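You operate a simulated robot arm through the tools that you are given. There is no shell and no other tool. Be economical: measure what you need, move in short steps, check, and stop when the job is done.

You are at the controls of a simulated robot arm. One attempt, no reset.

## Task
Load cup 739, shut the analyser, switch it on and run one test.

Only the result counts: the job must be done as asked and must still hold three seconds after the hand-in. Knocking over, shifting, dropping, spilling or breaking anything else fails it.

## Robot
A 6-joint arm with a three-finger gripper, fixed in place. Base frame: the origin is at the foot of the arm, x ahead of it, y to its left, z up. Readings come in cm, degrees, newtons and seconds.
Its first joint turns from -166.0 to 166.0 degrees. Payload 4.89 kg.
Tool frame: the origin (TCP) lies between the finger pads and is the grasp point; the fingertips stand 3 cm ahead of it; z points along the fingers, y is the line along which they close. Largest opening 16.4 cm; the body of the gripper starts 12.5 cm behind the TCP.
Orientation is told as [roll, pitch, yaw] about the base's x, y, z axes, in that order, counted from this pose: with the fingers straight down and closing along the base's y, the tool's x points along the base's -x, its y along +y and its z along -z.

## Interface
- The arm moves only by the tool move_arm. Its arguments are lists of equal length, an entry for each row: "rot": the turn, a rotation vector about the base's x, y, z in degrees, a list of three; "xyz": the shift along the base's x, y, z in cm, a list of three; "jaw": the opening, from 0 (shut) to 1 (fully open). In form: {"rot": [[ax, ay, az], ...], "xyz": [[tx, ty, tz], ...], "jaw": [jaw, ...]}. A call has 1 to 20 rows; each row is the pose to reach, as a shift and turn from the pose commanded when the call began. Each row takes 0.2 s and may step no farther than 5 cm and 8.6 degrees from the row before; otherwise, or with a gripper value out of range, the whole call is refused. Where a pose cannot be reached the arm comes as near as it can. A force on the tool above 40 N (or 10 N above the force at the start of the call, whichever is more), or a blocked arm, ends the call early, and 0.2 s more pass. Each finger travels about 10.8 cm/s and halts on what it meets, pressing with about 38 N; the grip force reading is that of the motor and also rises with nothing between the fingers. The clock runs only during rows and for 0.2 s after the last one: add rows that repeat a pose to give the fingers time. The reply holds the time, the measured pose of the TCP, the force on the tool along the base axes, the opening and the grip force, in the units named above and with some noise, with the torque about the TCP (base axes, N m) and any sound that the robot's microphone picked up, and new pictures: "pictures" is both (left out), scene, wrist or none.
- Cameras (640 x 400 px; columns grow to the right, rows downward): "scene" is fixed at [5.14, 65.03, 167.98]; the picture's right is [-0.33, -0.94, 0.00], its down [-0.45, 0.16, -0.88] and it looks along [0.83, -0.29, -0.47] (base axes); focal length 334 px, centre (320, 200). "wrist" rides on the gripper at [7.6, -0.2, -15.2] in the tool frame; the picture's right is [0.02, 1.00, 0.00], its down [-0.88, 0.02, -0.47] and it looks along [-0.47, 0.01, 0.88] (tool axes); focal length 247 px, centre (320, 200). There is no depth. A picture from a camera that has moved, and an enlarged one, comes with that camera's place and axes in the base frame and with its lens.
- move_column(by): slides the trunk up (or, below 0, down) by that many cm; the arm rides with it, the base frame stays. It gives what a move gives, with no picture.
- zoom(camera, box): a new picture of the part [left, top, right, bottom] of that camera's present view, enlarged. It takes no simulated time.
- sign_off(): hands the job in; it is judged then, once.

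Go step by step. Nothing tells you positions but the pictures and the camera data: compare them with the known pose of the tool, close in by small moves and look again before you grip or let go. The budget is 120 turns and 200 pictures, counting those below and the enlarged ones. Unless the task says otherwise, let go and move clear before handing in, and close with one line.

The tools are called after "Request:" by a JSON object that holds its "method" and its "body". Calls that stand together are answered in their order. move_arm: Moves the arm, as the interface text tells. Its arguments: {"type":"object","properties":{"rot":{"type":"array"},"xyz":{"type":"array"},"jaw":{"type":"array"},"pictures":{"type":"string","enum":["both","scene","wrist","none"]}},"required":["rot","xyz","jaw"]} The other tools are called the same way: move_column (by) slides the trunk up or down; zoom (camera, box) takes an enlarged picture of a part of a camera's view; sign_off () hands the job in.

At the start:

```text
time_s: 0.0
eef_pos: [53.28, 26.45, 150.14]
tcp_rot: [0.0, 0.0, 0.0]
wrist_force: [0.1, 0.0, -0.3]
wrist_torque: [-0.03, 0.01, 0.02]
width: 16.39
grasp_force: 0.1
trunk travel left (down, up): [-32.5, 6.5]
```

scene: 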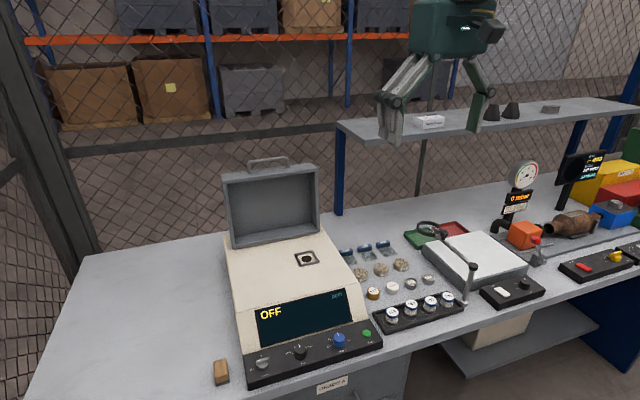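
wrist: 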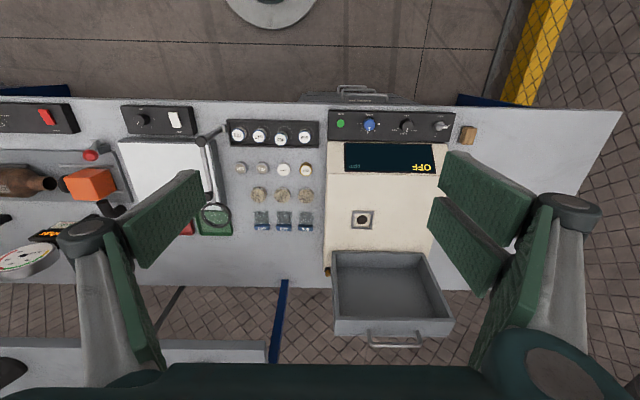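

I see an analyser with an open lid, a row of cups with labelled lids, and a control panel. I'll zoom in to read the labels.

Request:
{"method": "zoom", "body": {"camera": "scene", "box": [340, 230, 480, 330]}}

Request:
{"method": "zoom", "body": {"camera": "scene", "box": [220, 230, 390, 390]}}

Request:
{"method": "zoom", "body": {"camera": "wrist", "box": [220, 100, 340, 240]}}

Request:
{"method": "zoom", "body": {"camera": "wrist", "box": [310, 90, 490, 240]}}

```text
4.00 times, centred on (410, 280) of scene
camera zoom: at [5.14, 65.03, 167.98], right [-0.33, -0.94, 0.0], down [-0.45, 0.16, -0.88], along [0.83, -0.29, -0.47], focal length 1337 px, centre (-40, -120)
```

zoom: 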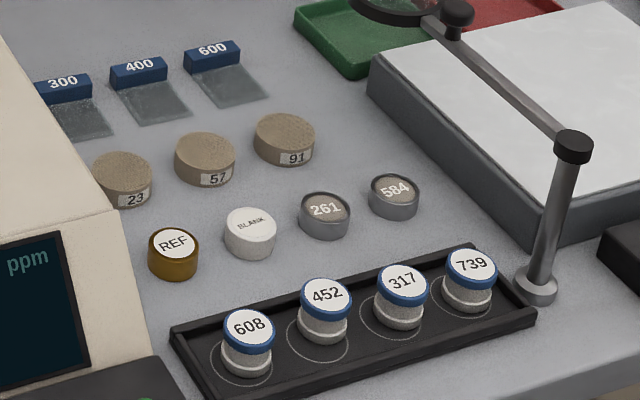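

```text
2.50 times, centred on (305, 310) of scene
camera zoom: at [5.14, 65.03, 167.98], right [-0.33, -0.94, 0.0], down [-0.45, 0.16, -0.88], along [0.83, -0.29, -0.47], focal length 836 px, centre (358, -75)
```

zoom: 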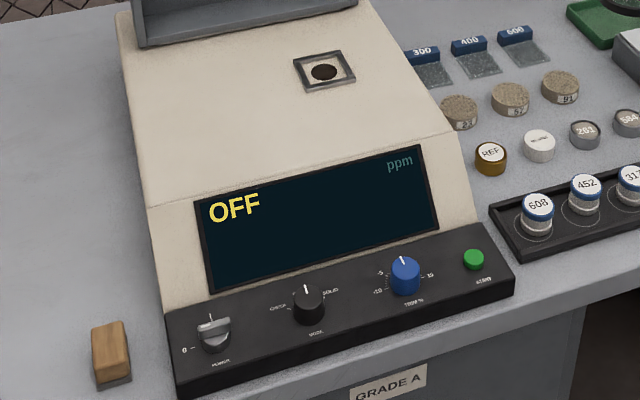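

```text
2.86 times, centred on (280, 170) of wrist
camera zoom: at [45.56, 26.37, 165.34], right [-0.02, 1.0, 0.0], down [0.88, 0.02, 0.47], along [0.47, 0.01, -0.88], focal length 706 px, centre (434, 286)
```

zoom: 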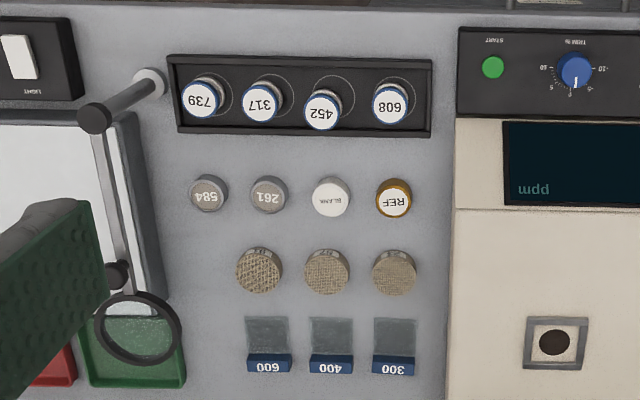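

```text
2.67 times, centred on (400, 165) of wrist
camera zoom: at [45.56, 26.37, 165.34], right [-0.02, 1.0, 0.0], down [0.88, 0.02, 0.47], along [0.47, 0.01, -0.88], focal length 659 px, centre (107, 293)
```

zoom: 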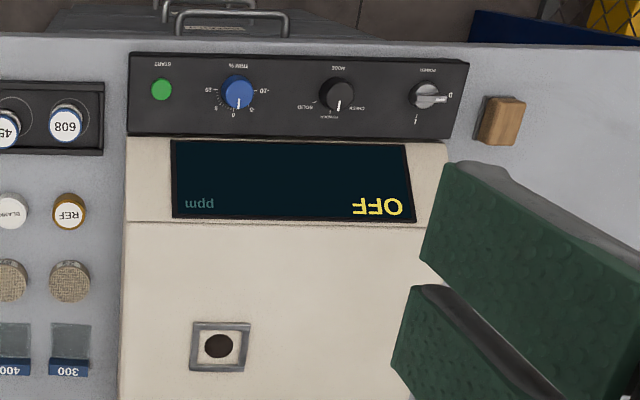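

Cup 739 is at about (62.5, 4, 96) and the port at about (86, 40.5, 102). The magnifier post stands beside the cup. I'll move closer to look before gripping.

Request:
{"method": "move_arm", "body": {"rot": [[0, 0, 0], [0, 0, 0], [0, 0, 0], [0, 0, 0], [0, 0, 0], [0, 0, 0]], "xyz": [[1, -3, -3], [2, -6, -6], [3, -9, -9], [4, -12, -12], [5, -15, -15], [6, -18, -18]], "jaw": [1, 1, 1, 1, 1, 1], "pictures": "both"}}

Request:
{"method": "zoom", "body": {"camera": "wrist", "box": [200, 60, 440, 210]}}

Request:
{"method": "zoom", "body": {"camera": "scene", "box": [210, 140, 370, 260]}}

```text
time_s: 1.4
eef_pos: [59.17, 8.56, 132.13]
tcp_rot: [0.0, 0.0, 0.1]
wrist_force: [-0.5, -0.4, -0.5]
wrist_torque: [-0.02, -0.05, -0.02]
width: 16.4
grasp_force: 0.0
trunk travel left (down, up): [-32.5, 6.5]
camera wrist: at [51.52, 8.33, 147.34], right [-0.02, 1.0, 0.0], down [0.88, 0.02, 0.47], along [0.47, 0.01, -0.88], focal length 247 px, centre (320, 200)
```

scene: 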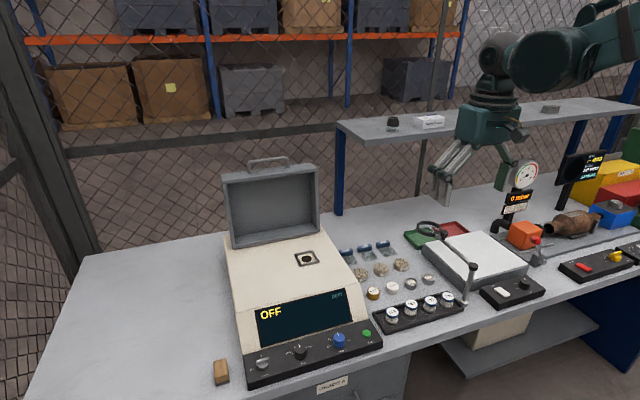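
wrist: 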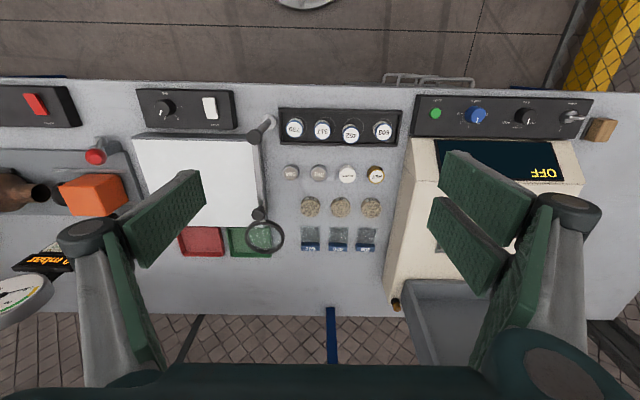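

```text
2.67 times, centred on (320, 135) of wrist
camera zoom: at [51.52, 8.33, 147.34], right [-0.02, 1.0, 0.0], down [0.88, 0.02, 0.47], along [0.47, 0.01, -0.88], focal length 659 px, centre (320, 373)
```

zoom: 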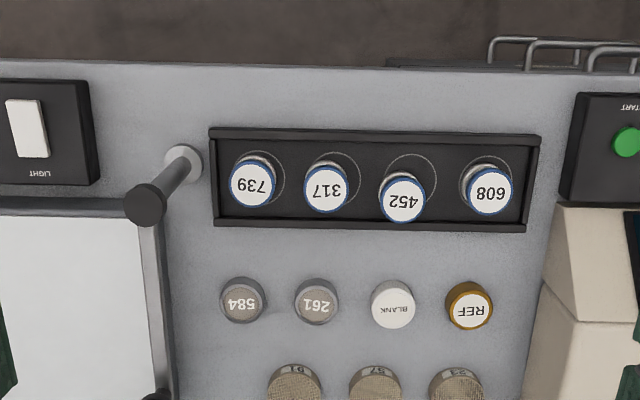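

```text
3.33 times, centred on (290, 200) of scene
camera zoom: at [5.14, 65.03, 167.98], right [-0.33, -0.94, 0.0], down [-0.45, 0.16, -0.88], along [0.83, -0.29, -0.47], focal length 1114 px, centre (420, 200)
```

zoom: 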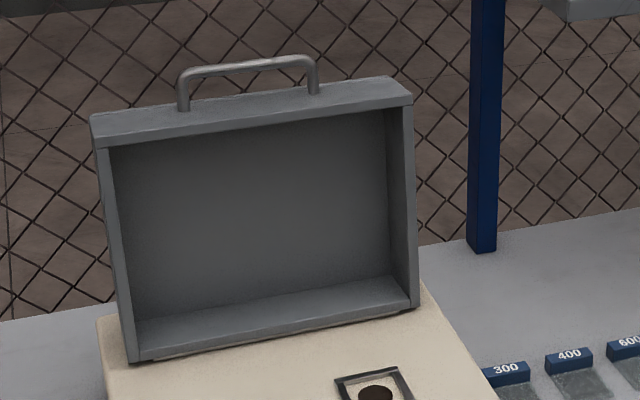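

The tray cups stand about 5 cm tall and 739 is at the post end. I'll turn the tool -90° so it closes along x with the camera facing away from the post, and come over the cup.

Request:
{"method": "move_arm", "body": {"rot": [[0, 0, -7.5], [0, 0, -15], [0, 0, -22.5], [0, 0, -30], [0, 0, -37.5], [0, 0, -45], [0, 0, -52.5], [0, 0, -60], [0, 0, -67.5], [0, 0, -75], [0, 0, -82.5], [0, 0, -90], [0, 0, -90], [0, 0, -90], [0, 0, -90], [0, 0, -90]], "xyz": [[0.3, -0.4, 0], [0.6, -0.8, 0], [0.9, -1.2, 0], [1.2, -1.6, 0], [1.5, -2, 0], [1.8, -2.4, 0], [2.1, -2.8, 0], [2.4, -3.2, 0], [2.7, -3.6, 0], [3, -4, 0], [3.1, -4.5, 0], [3.2, -4.95, 0], [3.2, -4.95, -4], [3.2, -4.95, -8], [3.2, -4.95, -12], [3.2, -4.95, -17]], "jaw": [1, 0.9, 0.8, 0.7, 0.6, 0.5, 0.5, 0.5, 0.5, 0.5, 0.5, 0.5, 0.5, 0.5, 0.5, 0.5]}}

```text
time_s: 4.8
eef_pos: [62.36, 3.63, 115.06]
tcp_rot: [0.0, -0.1, -90.0]
wrist_force: [-1.6, 0.0, 0.4]
wrist_torque: [0.04, -0.13, 0.02]
width: 8.19
grasp_force: 0.1
trunk travel left (down, up): [-32.5, 6.5]
camera wrist: at [62.15, 11.29, 130.28], right [1.0, 0.02, 0.0], down [0.02, -0.88, 0.47], along [0.01, -0.47, -0.88], focal length 247 px, centre (320, 200)
```

scene: 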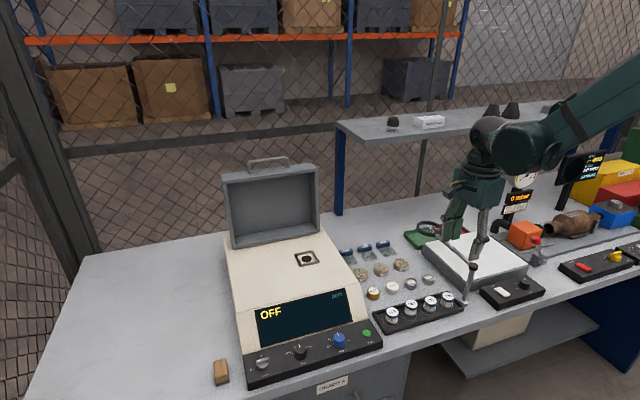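
wrist: 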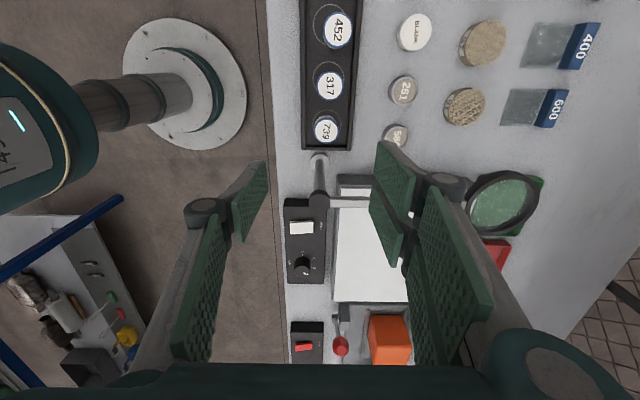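

Cup 739 is seen at about (63.1, 4.1). I'll check the cup and tray-wall heights before going lower.

Request:
{"method": "zoom", "body": {"camera": "wrist", "box": [280, 40, 440, 160]}}

Request:
{"method": "zoom", "body": {"camera": "scene", "box": [400, 280, 480, 330]}}

```text
3.33 times, centred on (360, 100) of wrist
camera zoom: at [62.15, 11.29, 130.28], right [1.0, 0.02, 0.0], down [0.02, -0.88, 0.47], along [0.01, -0.47, -0.88], focal length 823 px, centre (187, 533)
```

zoom: 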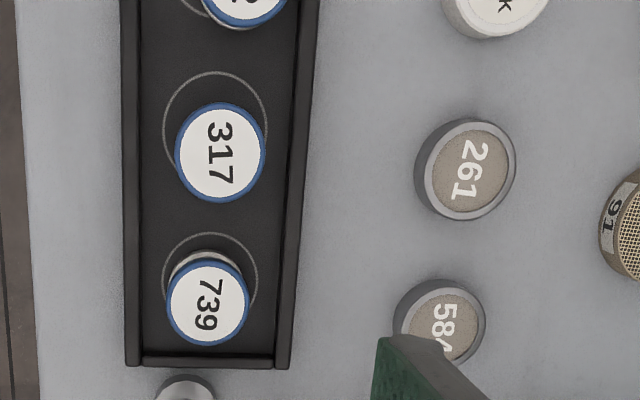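

```text
8.00 times, centred on (440, 305) of scene
camera zoom: at [5.14, 65.03, 167.98], right [-0.33, -0.94, 0.0], down [-0.45, 0.16, -0.88], along [0.83, -0.29, -0.47], focal length 2674 px, centre (-640, -640)
```

zoom: 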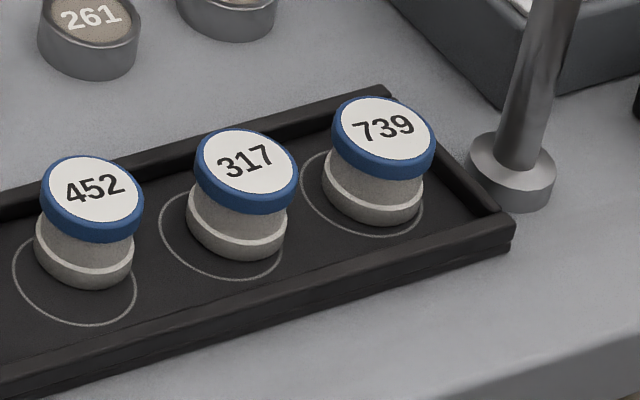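

The cup's top is at about (63.1, 3.7, 95.2) and its foot at about 91. I'll descend until the fingertips clear the tray wall, and stop just above it.

Request:
{"method": "move_arm", "body": {"rot": [[0, 0, 0], [0, 0, 0], [0, 0, 0], [0, 0, 0]], "xyz": [[0.65, 0.15, -4], [0.65, 0.15, -8], [0.65, 0.15, -11], [0.65, 0.15, -14]], "jaw": [0.4, 0.38, 0.36, 0.36]}}

Request:
{"method": "zoom", "body": {"camera": "wrist", "box": [220, 50, 420, 250]}}

Request:
{"method": "zoom", "body": {"camera": "scene", "box": [400, 230, 500, 330]}}

```text
time_s: 5.8
eef_pos: [63.01, 3.71, 101.1]
tcp_rot: [0.0, -0.1, -89.9]
wrist_force: [-1.3, 0.2, 1.0]
wrist_torque: [0.02, -0.08, -0.01]
width: 5.89
grasp_force: 0.0
trunk travel left (down, up): [-32.5, 6.5]
camera wrist: at [62.83, 11.35, 116.36], right [1.0, 0.02, 0.0], down [0.02, -0.88, 0.47], along [0.01, -0.47, -0.88], focal length 247 px, centre (320, 200)
```

scene: 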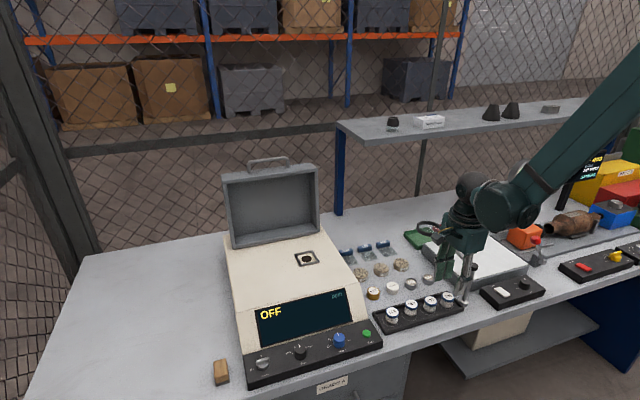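
wrist: 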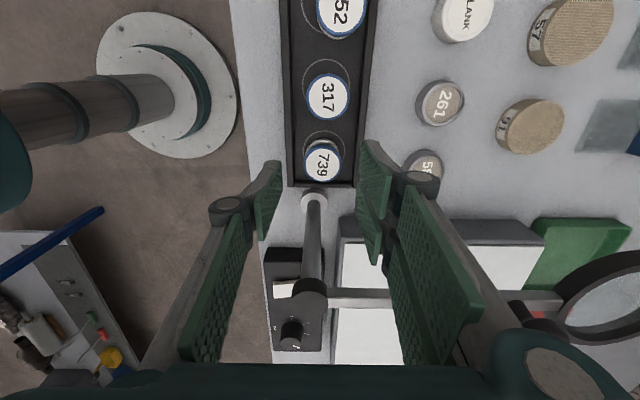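

```text
2.00 times, centred on (320, 150) of wrist
camera zoom: at [62.83, 11.35, 116.36], right [1.0, 0.02, 0.0], down [0.02, -0.88, 0.47], along [0.01, -0.47, -0.88], focal length 494 px, centre (320, 300)
```

zoom: 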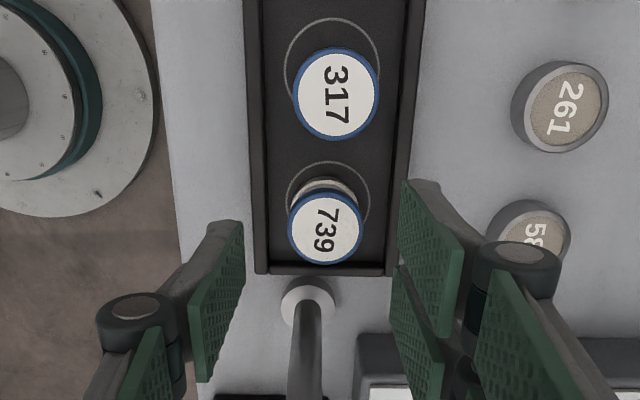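

```text
4.00 times, centred on (450, 280) of scene
camera zoom: at [5.14, 65.03, 167.98], right [-0.33, -0.94, 0.0], down [-0.45, 0.16, -0.88], along [0.83, -0.29, -0.47], focal length 1337 px, centre (-200, -120)
```

zoom: 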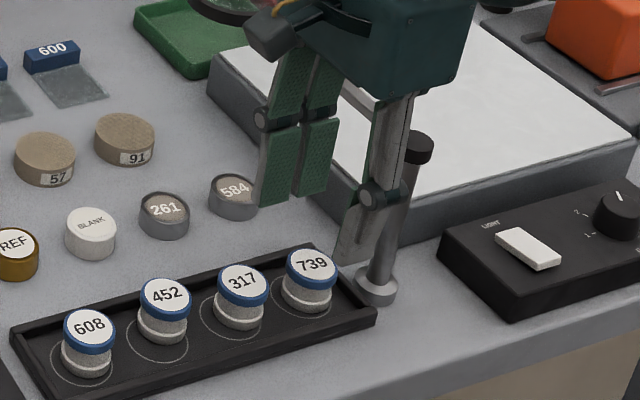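

The cup is centred between the fingers, so I'll go down to grip height (TCP about 95.6) and check.

Request:
{"method": "move_arm", "body": {"rot": [[0, 0, 0], [0, 0, 0]], "xyz": [[0.1, 0, -3], [0.1, 0, -5.5]], "jaw": [0.35, 0.35]}}

Request:
{"method": "zoom", "body": {"camera": "wrist", "box": [220, 80, 420, 280]}}

Request:
{"method": "zoom", "body": {"camera": "scene", "box": [400, 240, 490, 330]}}

```text
time_s: 6.4
eef_pos: [63.19, 3.68, 95.57]
tcp_rot: [0.0, 0.0, -90.0]
wrist_force: [-1.0, 0.7, 0.1]
wrist_torque: [-0.01, -0.13, -0.03]
width: 5.75
grasp_force: 0.0
trunk travel left (down, up): [-32.5, 6.5]
camera wrist: at [62.93, 11.37, 110.85], right [1.0, 0.02, 0.0], down [0.02, -0.88, 0.47], along [0.01, -0.47, -0.88], focal length 247 px, centre (320, 200)
```

scene: 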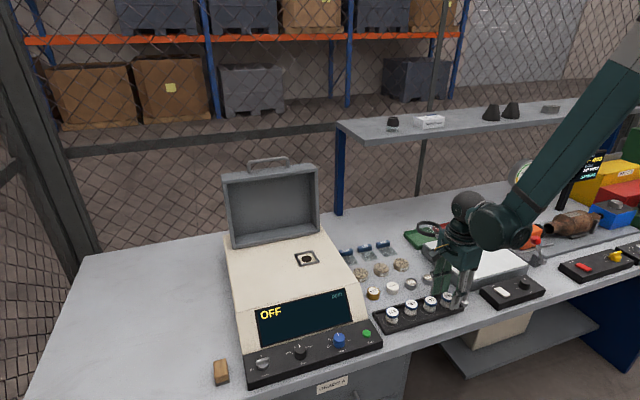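
wrist: 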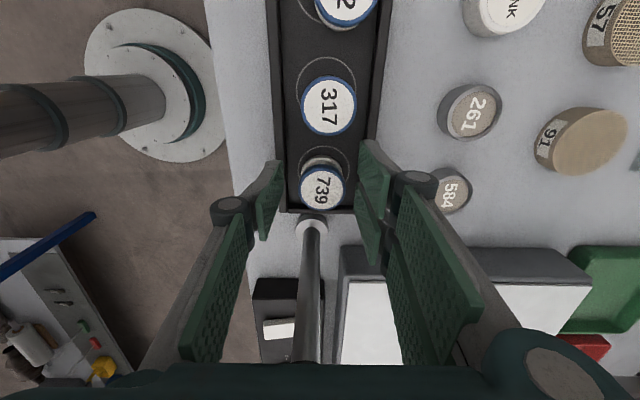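

```text
2.00 times, centred on (320, 180) of wrist
camera zoom: at [62.93, 11.37, 110.85], right [1.0, 0.02, 0.0], down [0.02, -0.88, 0.47], along [0.01, -0.47, -0.88], focal length 494 px, centre (320, 240)
```

zoom: 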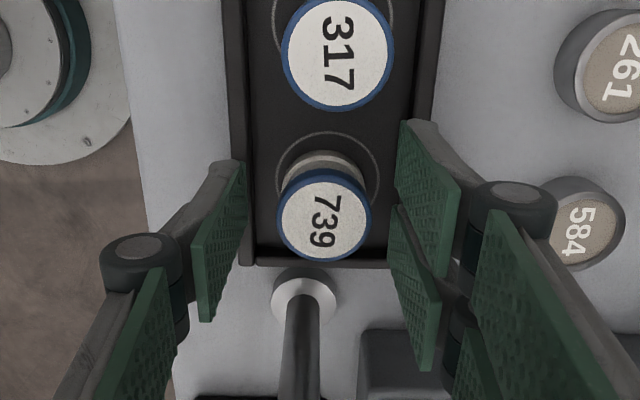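

```text
4.44 times, centred on (445, 285) of scene
camera zoom: at [5.14, 65.03, 167.98], right [-0.33, -0.94, 0.0], down [-0.45, 0.16, -0.88], along [0.83, -0.29, -0.47], focal length 1486 px, centre (-236, -178)
```

zoom: 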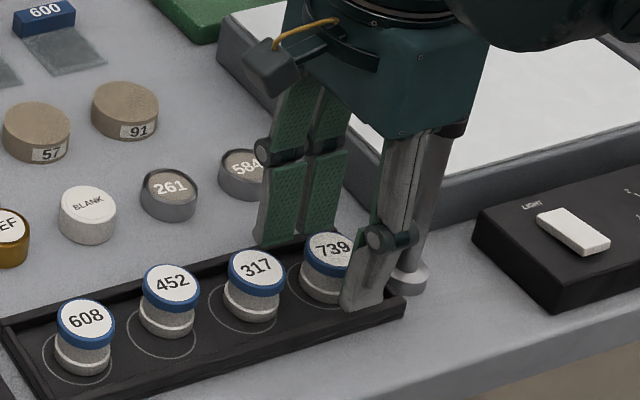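

The fingers straddle the cup clear of everything, so I'll close gently.

Request:
{"method": "move_arm", "body": {"rot": [[0, 0, 0], [0, 0, 0], [0, 0, 0], [0, 0, 0], [0, 0, 0]], "xyz": [[0, 0, 0], [0, 0, 0], [0, 0, 0], [0, 0, 0], [0, 0, 0]], "jaw": [0.27, 0.22, 0.19, 0.18, 0.18], "pictures": "none"}}

Request:
{"method": "zoom", "body": {"camera": "wrist", "box": [220, 80, 420, 280]}}

```text
time_s: 7.6
eef_pos: [63.13, 3.76, 95.67]
tcp_rot: [-0.1, 0.0, -90.0]
wrist_force: [0.3, 0.0, -0.1]
wrist_torque: [0.01, 0.03, -0.02]
width: 3.44
grasp_force: 38.3
trunk travel left (down, up): [-32.5, 6.5]
```

```text
2.00 times, centred on (320, 180) of wrist
camera zoom: at [62.98, 11.37, 110.86], right [1.0, 0.02, 0.0], down [0.02, -0.88, 0.47], along [0.01, -0.47, -0.88], focal length 494 px, centre (320, 240)
```

zoom: 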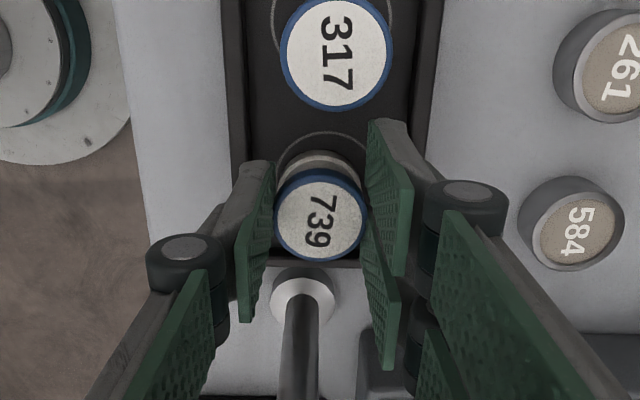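

The cup is gripped at 3.4 cm. I'll lift it straight up.

Request:
{"method": "move_arm", "body": {"rot": [[0, 0, 0], [0, 0, 0], [0, 0, 0], [0, 0, 0], [0, 0, 0], [0, 0, 0], [0, 0, 0], [0, 0, 0]], "xyz": [[0, 0, 1], [0, 0, 3], [0, 0, 6], [0, 0, 9], [0, 0, 12], [0, 0, 15], [0, 0, 18], [0, 0, 20]], "jaw": [0.18, 0.18, 0.18, 0.18, 0.18, 0.18, 0.18, 0.18]}}

```text
time_s: 9.4
eef_pos: [63.31, 3.99, 115.61]
tcp_rot: [0.0, 0.0, -90.0]
wrist_force: [-0.8, 0.4, -0.8]
wrist_torque: [0.02, -0.01, 0.01]
width: 3.46
grasp_force: 37.7
trunk travel left (down, up): [-32.5, 6.5]
camera wrist: at [63.04, 11.47, 130.88], right [1.0, 0.02, 0.0], down [0.02, -0.88, 0.47], along [0.01, -0.47, -0.88], focal length 247 px, centre (320, 200)
```

scene: 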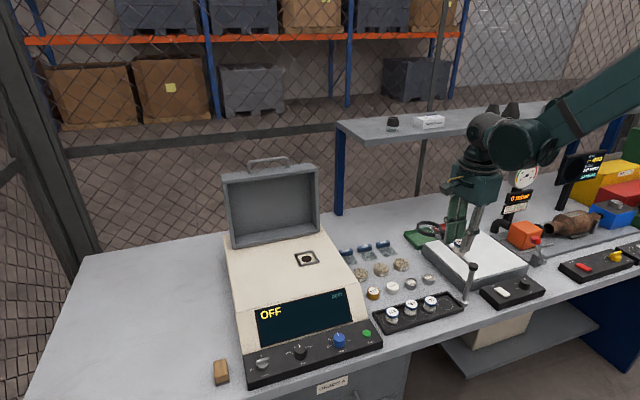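
wrist: 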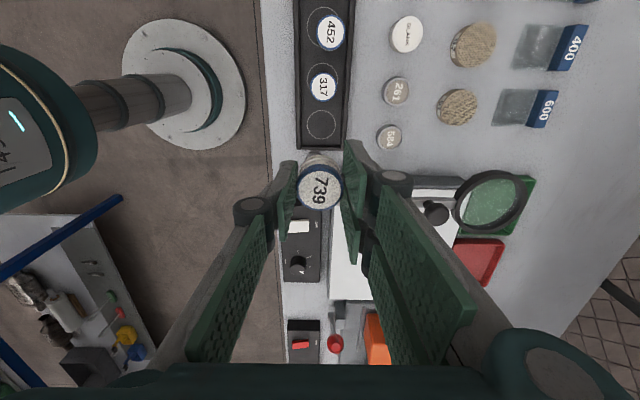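

The cup is lifted cleanly. I'll carry it over the bench toward the analyser while turning the tool back to yaw 0.

Request:
{"method": "move_arm", "body": {"rot": [[0, 0, 7.5], [0, 0, 15], [0, 0, 22.5], [0, 0, 30], [0, 0, 37.5], [0, 0, 45], [0, 0, 52.5], [0, 0, 60], [0, 0, 67.5], [0, 0, 75], [0, 0, 82.5], [0, 0, 90], [0, 0, 90], [0, 0, 90]], "xyz": [[0, 2, 0.5], [0, 4, 1], [0, 6.5, 1.5], [0, 9, 2], [0, 12, 2.5], [1, 15, 2.5], [2, 18, 2.5], [3, 21, 2.5], [4, 24, 2.5], [5, 27, 2.5], [6, 30, 2.5], [7, 33, 2.5], [8, 36, 2.5], [9, 36.5, 2.5]], "jaw": [0.18, 0.18, 0.18, 0.18, 0.18, 0.18, 0.18, 0.18, 0.18, 0.18, 0.18, 0.18, 0.18, 0.18]}}

Request:
{"method": "zoom", "body": {"camera": "wrist", "box": [240, 130, 400, 250]}}

Request:
{"method": "zoom", "body": {"camera": "scene", "box": [220, 130, 380, 280]}}

```text
time_s: 12.4
eef_pos: [72.24, 40.37, 118.16]
tcp_rot: [0.0, 0.0, 0.1]
wrist_force: [0.4, -0.9, -0.3]
wrist_torque: [-0.13, -0.02, 0.0]
width: 3.45
grasp_force: 38.0
trunk travel left (down, up): [-32.5, 6.5]
camera wrist: at [64.5, 40.15, 133.38], right [-0.02, 1.0, 0.0], down [0.88, 0.02, 0.47], along [0.47, 0.01, -0.88], focal length 247 px, centre (320, 200)
```

scene: 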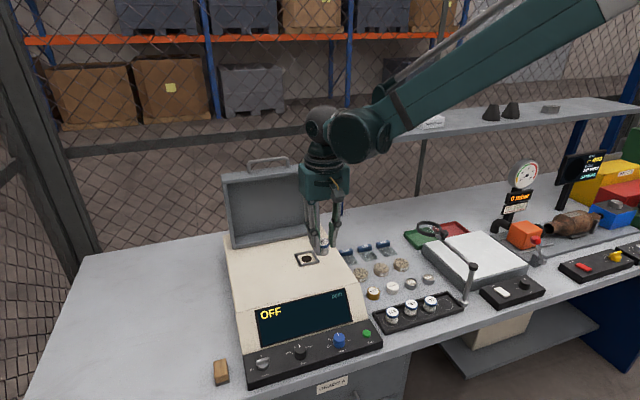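
wrist: 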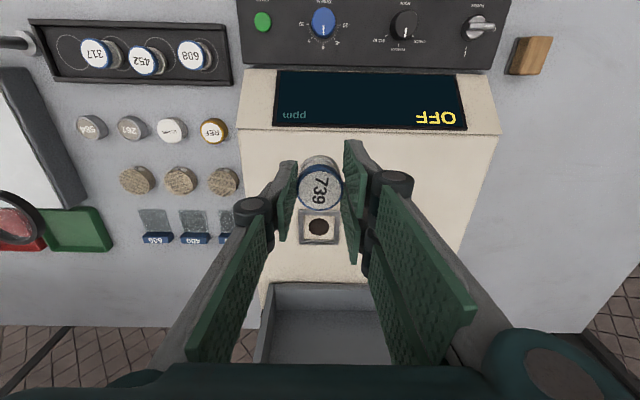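

```text
3.33 times, centred on (320, 190) of wrist
camera zoom: at [64.5, 40.15, 133.38], right [-0.02, 1.0, 0.0], down [0.88, 0.02, 0.47], along [0.47, 0.01, -0.88], focal length 823 px, centre (320, 233)
```

zoom: 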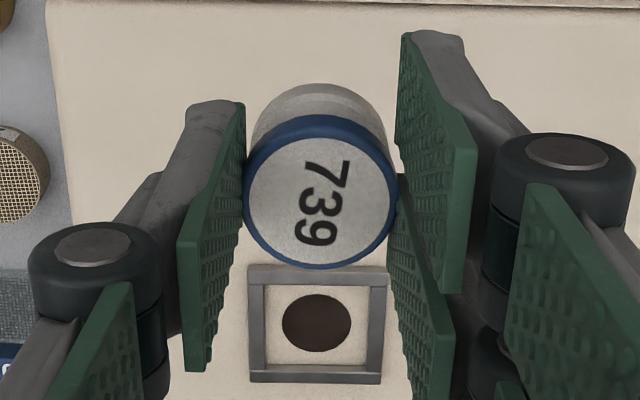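

```text
2.67 times, centred on (300, 205) of scene
camera zoom: at [5.14, 65.03, 167.98], right [-0.33, -0.94, 0.0], down [-0.45, 0.16, -0.88], along [0.83, -0.29, -0.47], focal length 891 px, centre (373, 187)
```

zoom: 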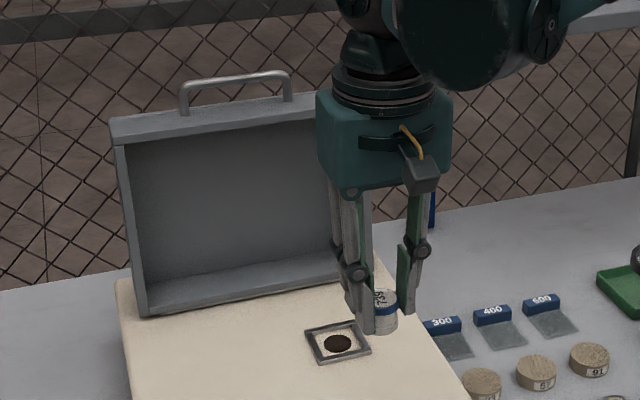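

The port hole is at about (85.7, 40.4, 102.3), inside a low square frame with the lid a safe distance behind. I'll move over it about 4 cm high and check alignment.

Request:
{"method": "move_arm", "body": {"rot": [[0, 0, 0], [0, 0, 0], [0, 0, 0], [0, 0, 0], [0, 0, 0], [0, 0, 0]], "xyz": [[3, 0.1, 0], [6, 0.1, 0], [9, 0.1, 0], [12, 0.1, 0], [13.5, 0.15, -3], [13.5, 0.15, -6]], "jaw": [0.18, 0.18, 0.18, 0.18, 0.18, 0.18]}}

Request:
{"method": "zoom", "body": {"camera": "wrist", "box": [240, 130, 400, 250]}}

Request:
{"method": "zoom", "body": {"camera": "scene", "box": [220, 180, 360, 280]}}

```text
time_s: 13.8
eef_pos: [85.81, 40.33, 112.16]
tcp_rot: [0.0, 0.0, 0.0]
wrist_force: [0.2, 1.6, -1.0]
wrist_torque: [0.01, 0.06, 0.01]
width: 3.46
grasp_force: 38.2
trunk travel left (down, up): [-32.5, 6.5]
camera wrist: at [78.03, 40.3, 127.29], right [-0.02, 1.0, 0.0], down [0.88, 0.02, 0.47], along [0.47, 0.01, -0.88], focal length 247 px, centre (320, 200)
```

scene: 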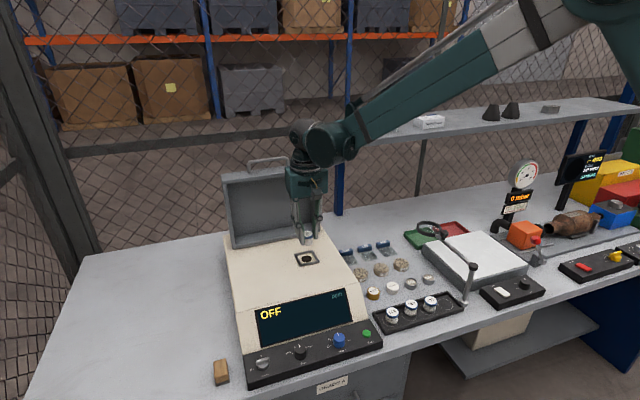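
wrist: 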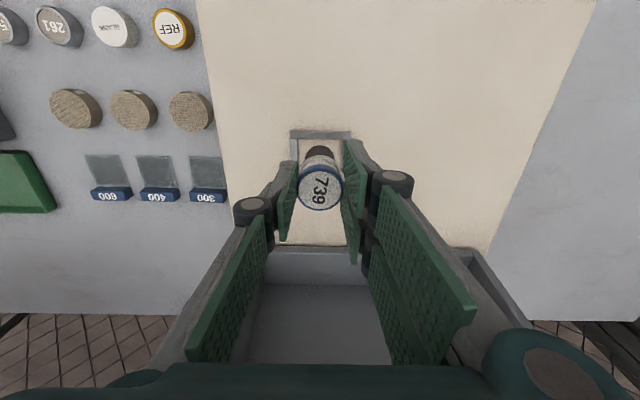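

```text
3.33 times, centred on (320, 190) of wrist
camera zoom: at [78.03, 40.3, 127.29], right [-0.02, 1.0, 0.0], down [0.88, 0.02, 0.47], along [0.47, 0.01, -0.88], focal length 823 px, centre (320, 233)
```

zoom: 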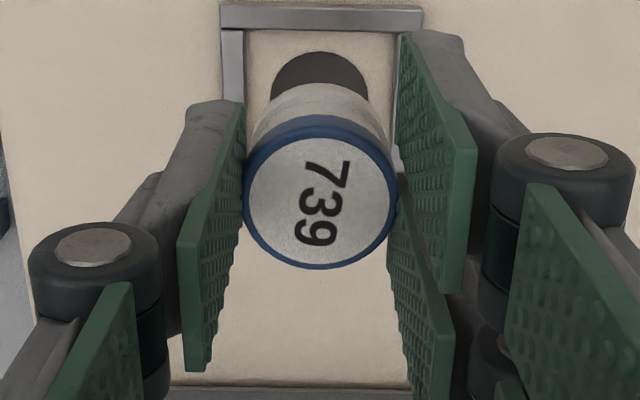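

```text
4.00 times, centred on (290, 230) of scene
camera zoom: at [5.14, 65.03, 167.98], right [-0.33, -0.94, 0.0], down [-0.45, 0.16, -0.88], along [0.83, -0.29, -0.47], focal length 1337 px, centre (440, 80)
```

zoom: 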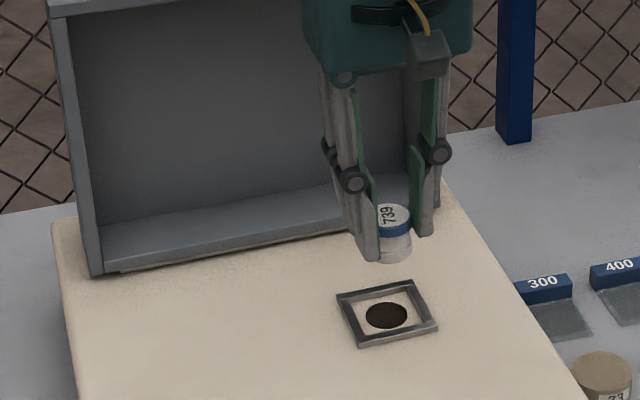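

The hole looks about 0.8 cm farther in x than the cup axis. I'll shift, lower by 2.5 cm and re-check.

Request:
{"method": "move_arm", "body": {"rot": [[0, 0, 0], [0, 0, 0]], "xyz": [[0.8, 0, 0], [0.8, 0, -2.7]], "jaw": [0.18, 0.18], "pictures": "none"}}

Request:
{"method": "zoom", "body": {"camera": "wrist", "box": [240, 110, 400, 230]}}

Request:
{"method": "zoom", "body": {"camera": "scene", "box": [270, 210, 350, 280]}}

```text
time_s: 14.4
eef_pos: [86.61, 40.34, 109.45]
tcp_rot: [0.0, 0.1, -0.1]
wrist_force: [-1.4, -0.1, 0.3]
wrist_torque: [0.03, -0.09, 0.01]
width: 3.48
grasp_force: 38.1
trunk travel left (down, up): [-32.5, 6.5]
```

```text
3.33 times, centred on (320, 170) of wrist
camera zoom: at [78.74, 40.18, 124.65], right [-0.02, 1.0, 0.0], down [0.88, 0.02, 0.47], along [0.47, 0.01, -0.88], focal length 823 px, centre (320, 300)
```

zoom: 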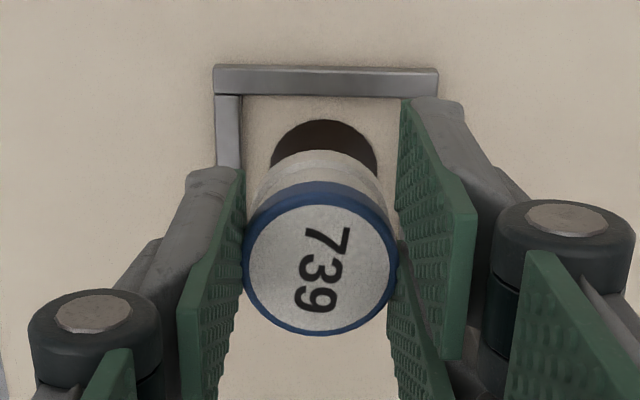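

```text
5.71 times, centred on (310, 245) of scene
camera zoom: at [5.14, 65.03, 167.98], right [-0.33, -0.94, 0.0], down [-0.45, 0.16, -0.88], along [0.83, -0.29, -0.47], focal length 1910 px, centre (377, -57)
```

zoom: 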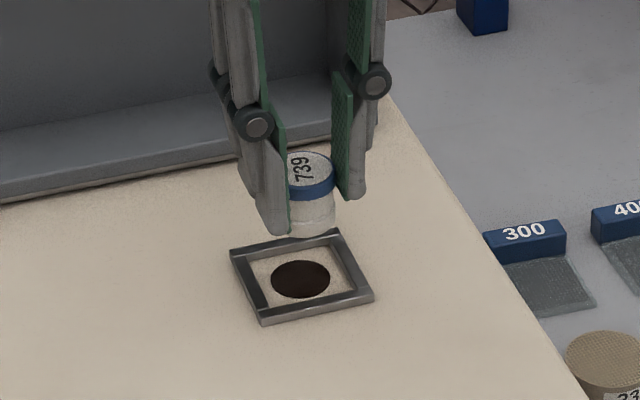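

Combining views, the hole is at about (87.3, 40.5, 100). I'll shift +0.65 in x, lower by 3 cm and look again.

Request:
{"method": "move_arm", "body": {"rot": [[0, 0, 0], [0, 0, 0]], "xyz": [[0.65, 0.1, 0], [0.65, 0.1, -3]], "jaw": [0.18, 0.18], "pictures": "none"}}

Request:
{"method": "zoom", "body": {"camera": "wrist", "box": [240, 110, 400, 230]}}

Request:
{"method": "zoom", "body": {"camera": "scene", "box": [270, 210, 350, 280]}}

```text
time_s: 15.0
eef_pos: [87.03, 40.58, 106.47]
tcp_rot: [-0.2, 0.0, 0.0]
wrist_force: [-1.8, 0.0, -0.7]
wrist_torque: [0.06, -0.2, -0.01]
width: 3.45
grasp_force: 37.6
trunk travel left (down, up): [-32.5, 6.5]
```

```text
3.33 times, centred on (320, 170) of wrist
camera zoom: at [79.37, 40.22, 121.71], right [-0.02, 1.0, 0.0], down [0.88, 0.02, 0.47], along [0.47, 0.01, -0.88], focal length 823 px, centre (320, 300)
```

zoom: 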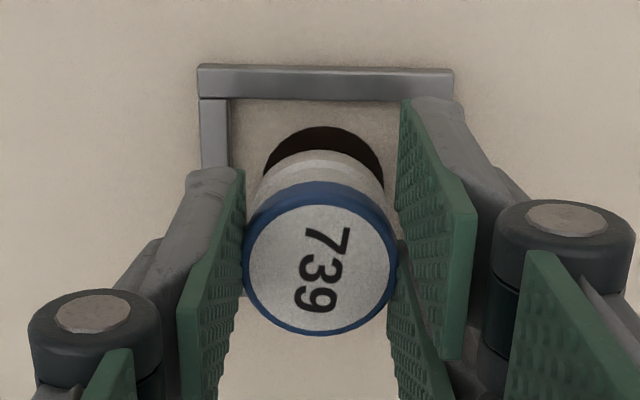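

```text
5.71 times, centred on (310, 245) of scene
camera zoom: at [5.14, 65.03, 167.98], right [-0.33, -0.94, 0.0], down [-0.45, 0.16, -0.88], along [0.83, -0.29, -0.47], focal length 1910 px, centre (377, -57)
```

zoom: 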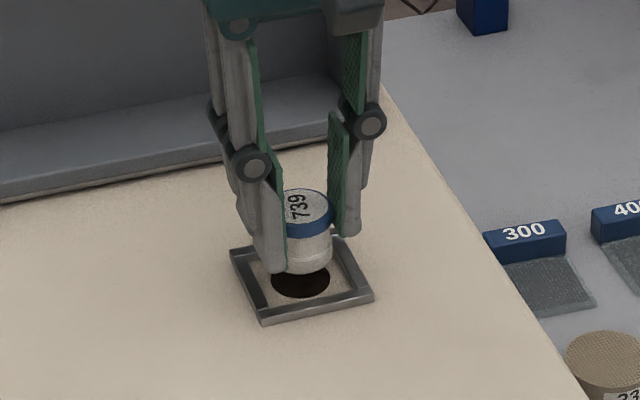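

It is nearly aligned, with the hole about 0.2 cm farther in x. I'll nudge and lower gently while watching the force.

Request:
{"method": "move_arm", "body": {"rot": [[0, 0, 0], [0, 0, 0], [0, 0, 0]], "xyz": [[0.2, 0.03, 0], [0.2, 0.03, -0.7], [0.2, 0.03, -1.2]], "jaw": [0.18, 0.18, 0.18], "pictures": "none"}}

Request:
{"method": "zoom", "body": {"camera": "scene", "box": [280, 220, 340, 270]}}

Request:
{"method": "zoom", "body": {"camera": "wrist", "box": [240, 110, 400, 230]}}

```text
time_s: 15.8
eef_pos: [87.43, 40.44, 105.08]
tcp_rot: [0.0, 0.0, 0.0]
wrist_force: [-0.6, -1.4, -0.7]
wrist_torque: [-0.01, 0.03, 0.0]
width: 3.46
grasp_force: 37.9
trunk travel left (down, up): [-32.5, 6.5]
```

```text
8.00 times, centred on (310, 245) of scene
camera zoom: at [5.14, 65.03, 167.98], right [-0.33, -0.94, 0.0], down [-0.45, 0.16, -0.88], along [0.83, -0.29, -0.47], focal length 2674 px, centre (400, -160)
```

zoom: 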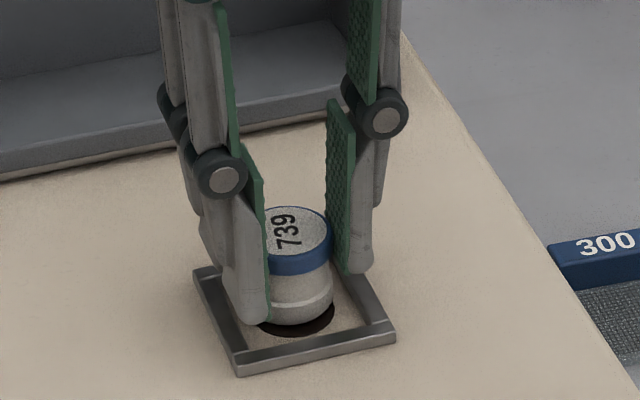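

```text
3.33 times, centred on (320, 170) of wrist
camera zoom: at [79.69, 40.33, 120.45], right [-0.02, 1.0, 0.0], down [0.88, 0.02, 0.47], along [0.47, 0.01, -0.88], focal length 823 px, centre (320, 300)
```

zoom: 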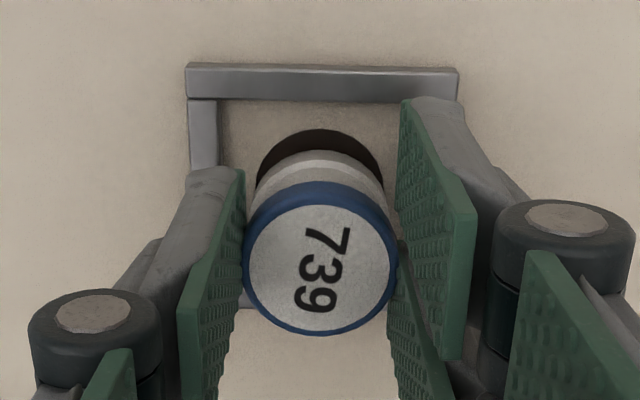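

It is well centred with about 0.5 cm left to go. I'll lower in small steps to contact.

Request:
{"method": "move_arm", "body": {"rot": [[0, 0, 0], [0, 0, 0]], "xyz": [[0, 0.02, -0.25], [0, 0.03, -0.45]], "jaw": [0.18, 0.18], "pictures": "none"}}

Request:
{"method": "zoom", "body": {"camera": "scene", "box": [280, 220, 340, 270]}}

```text
time_s: 16.4
eef_pos: [87.26, 40.55, 104.97]
tcp_rot: [0.1, 0.0, 0.0]
wrist_force: [8.4, 4.5, 30.9]
wrist_torque: [0.11, -0.57, 0.1]
width: 3.47
grasp_force: 37.9
trunk travel left (down, up): [-32.5, 6.5]
```

```text
8.00 times, centred on (310, 245) of scene
camera zoom: at [5.14, 65.03, 167.98], right [-0.33, -0.94, 0.0], down [-0.45, 0.16, -0.88], along [0.83, -0.29, -0.47], focal length 2674 px, centre (400, -160)
```

zoom: 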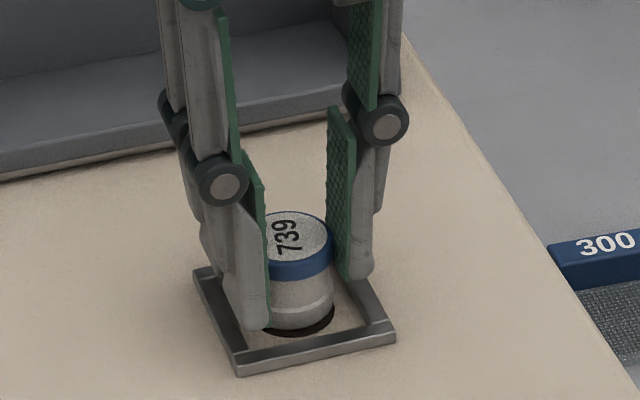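

Contact is at about 31 N. I'll check whether it's the cup on the window or a finger on the frame.

Request:
{"method": "zoom", "body": {"camera": "wrist", "box": [260, 120, 380, 210]}}

Request:
{"method": "zoom", "body": {"camera": "scene", "box": [298, 244, 332, 268]}}

```text
4.44 times, centred on (320, 165) of wrist
camera zoom: at [79.61, 40.32, 120.18], right [-0.02, 1.0, 0.0], down [0.88, 0.02, 0.47], along [0.47, 0.01, -0.88], focal length 1098 px, centre (320, 356)
```

zoom: 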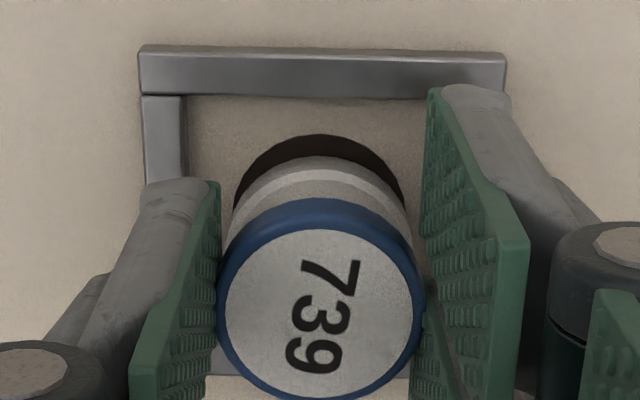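

```text
16.00 times, centred on (315, 256) of scene
camera zoom: at [5.14, 65.03, 167.98], right [-0.33, -0.94, 0.0], down [-0.45, 0.16, -0.88], along [0.83, -0.29, -0.47], focal length 5348 px, centre (400, -696)
```

zoom: 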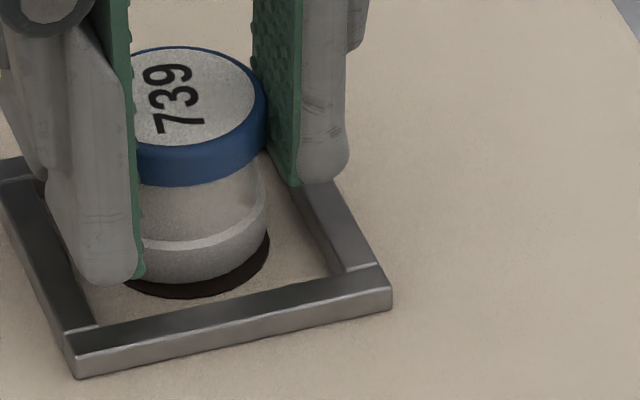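

The fingertips clear the frame, so the cup is on the surface but about 0.5 cm too far in +x. I'll lift slightly, shift back and re-seat it.

Request:
{"method": "move_arm", "body": {"rot": [[0, 0, 0], [0, 0, 0], [0, 0, 0]], "xyz": [[0, 0, 0.6], [-0.5, 0, 0.6], [-0.5, 0, 0.25]], "jaw": [0.18, 0.18, 0.18], "pictures": "none"}}

Request:
{"method": "zoom", "body": {"camera": "scene", "box": [298, 244, 332, 268]}}

Request:
{"method": "zoom", "body": {"camera": "wrist", "box": [260, 120, 380, 210]}}

```text
time_s: 17.2
eef_pos: [86.92, 40.5, 105.14]
tcp_rot: [0.0, 0.0, 0.0]
wrist_force: [0.5, 1.1, -0.5]
wrist_torque: [0.02, -0.02, 0.01]
width: 3.46
grasp_force: 37.8
trunk travel left (down, up): [-32.5, 6.5]
```

```text
16.00 times, centred on (315, 256) of scene
camera zoom: at [5.14, 65.03, 167.98], right [-0.33, -0.94, 0.0], down [-0.45, 0.16, -0.88], along [0.83, -0.29, -0.47], focal length 5348 px, centre (400, -696)
```

zoom: 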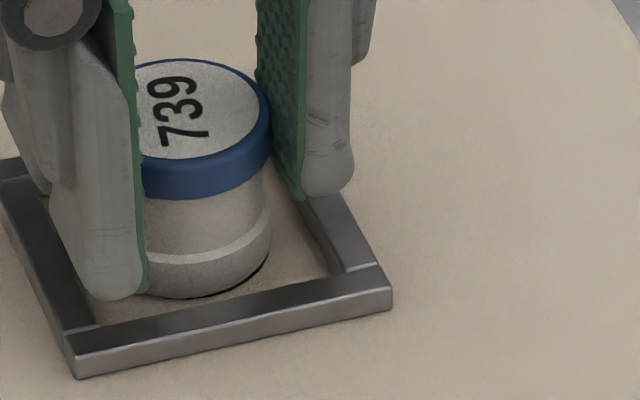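

```text
4.44 times, centred on (320, 165) of wrist
camera zoom: at [79.15, 40.39, 120.24], right [-0.02, 1.0, 0.0], down [0.88, 0.02, 0.47], along [0.47, 0.01, -0.88], focal length 1098 px, centre (320, 356)
```

zoom: 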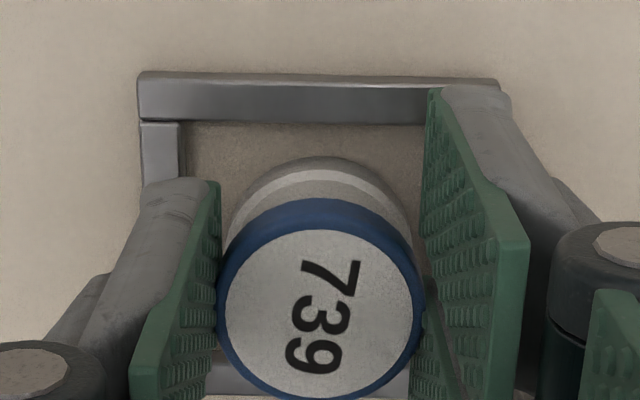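

The cup now covers the hole squarely. I'll lower the last bit and open slightly, with limited clearance to each side.

Request:
{"method": "move_arm", "body": {"rot": [[0, 0, 0], [0, 0, 0]], "xyz": [[0, 0, -0.15], [0, 0, -0.22]], "jaw": [0.18, 0.18], "pictures": "none"}}

```text
time_s: 17.8
eef_pos: [86.86, 40.54, 105.03]
tcp_rot: [0.0, -0.1, 0.1]
wrist_force: [5.7, 3.4, 29.8]
wrist_torque: [0.05, -0.5, 0.04]
width: 3.45
grasp_force: 37.9
trunk travel left (down, up): [-32.5, 6.5]
```

It is seated. I'll relieve the pressure, open and check.

Request:
{"method": "move_arm", "body": {"rot": [[0, 0, 0], [0, 0, 0], [0, 0, 0]], "xyz": [[0, 0, 0.12], [0, 0, 0.12], [0, 0, 0.12]], "jaw": [0.18, 0.25, 0.31], "pictures": "none"}}

Request:
{"method": "zoom", "body": {"camera": "scene", "box": [298, 244, 332, 268]}}

Request:
{"method": "zoom", "body": {"camera": "wrist", "box": [240, 110, 400, 230]}}

```text
time_s: 18.6
eef_pos: [86.84, 40.64, 104.99]
tcp_rot: [-0.1, 0.0, -0.1]
wrist_force: [0.1, -1.0, 0.3]
wrist_torque: [0.01, -0.09, 0.0]
width: 5.09
grasp_force: 0.0
trunk travel left (down, up): [-32.5, 6.5]
```

```text
16.00 times, centred on (315, 256) of scene
camera zoom: at [5.14, 65.03, 167.98], right [-0.33, -0.94, 0.0], down [-0.45, 0.16, -0.88], along [0.83, -0.29, -0.47], focal length 5348 px, centre (400, -696)
```

zoom: 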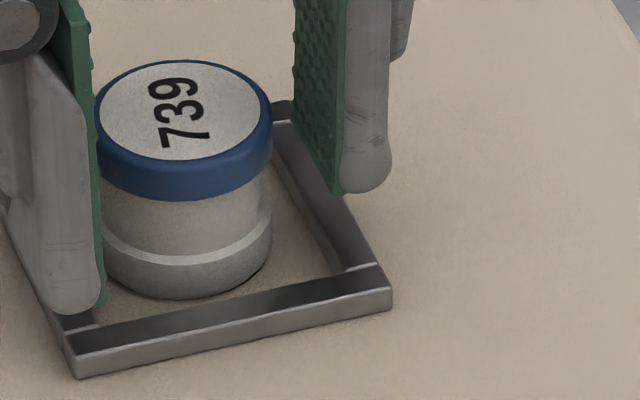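

```text
3.33 times, centred on (320, 170) of wrist
camera zoom: at [79.16, 40.41, 120.12], right [-0.02, 1.0, 0.0], down [0.88, 0.02, 0.47], along [0.47, 0.01, -0.88], focal length 823 px, centre (320, 300)
```

zoom: 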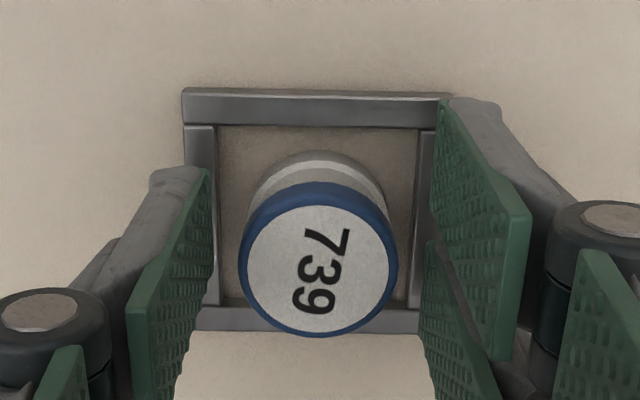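

Cup 739 stands centred in the port. I'll raise straight up, back away and tilt the tool forward to view the lid and its handle.

Request:
{"method": "move_arm", "body": {"rot": [[0, 0, 0], [0, 0, 0], [0, 0, 0], [0, 0, 0], [0, -8, 0], [0, -16, 0], [0, -24, 0], [0, -32, 0], [0, -40, 0], [0, -45, 0]], "xyz": [[0, 0, 2], [0, 0, 5], [-2, 0, 9], [-5, 0, 13], [-8, 0, 16], [-11, 1, 19], [-14, 2, 22], [-17, 3, 25], [-20, 4, 28], [-22, 5, 30]], "jaw": [0.31, 0.31, 0.31, 0.31, 0.31, 0.31, 0.31, 0.31, 0.31, 0.31]}}

```text
time_s: 20.8
eef_pos: [65.04, 45.57, 134.91]
tcp_rot: [0.1, -45.1, -0.2]
wrist_force: [0.9, 0.2, 0.3]
wrist_torque: [0.06, -0.02, 0.02]
width: 5.07
grasp_force: 0.1
trunk travel left (down, up): [-32.5, 6.5]
camera wrist: at [48.67, 45.23, 140.29], right [-0.01, 1.0, -0.01], down [0.29, 0.02, 0.96], along [0.96, 0.01, -0.29], focal length 247 px, centre (320, 200)
```

scene: 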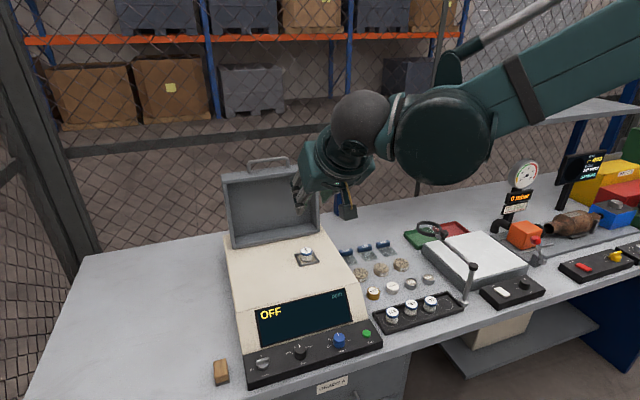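
wrist: 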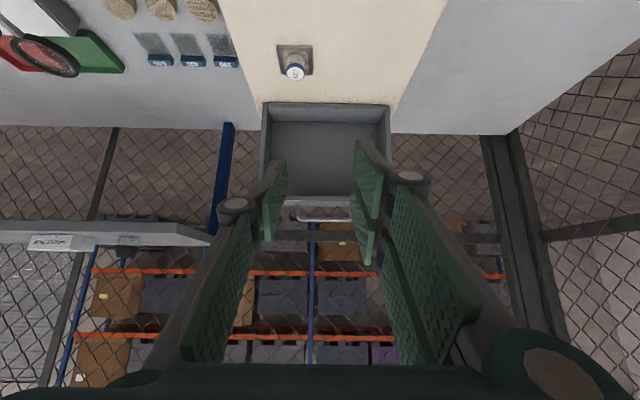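

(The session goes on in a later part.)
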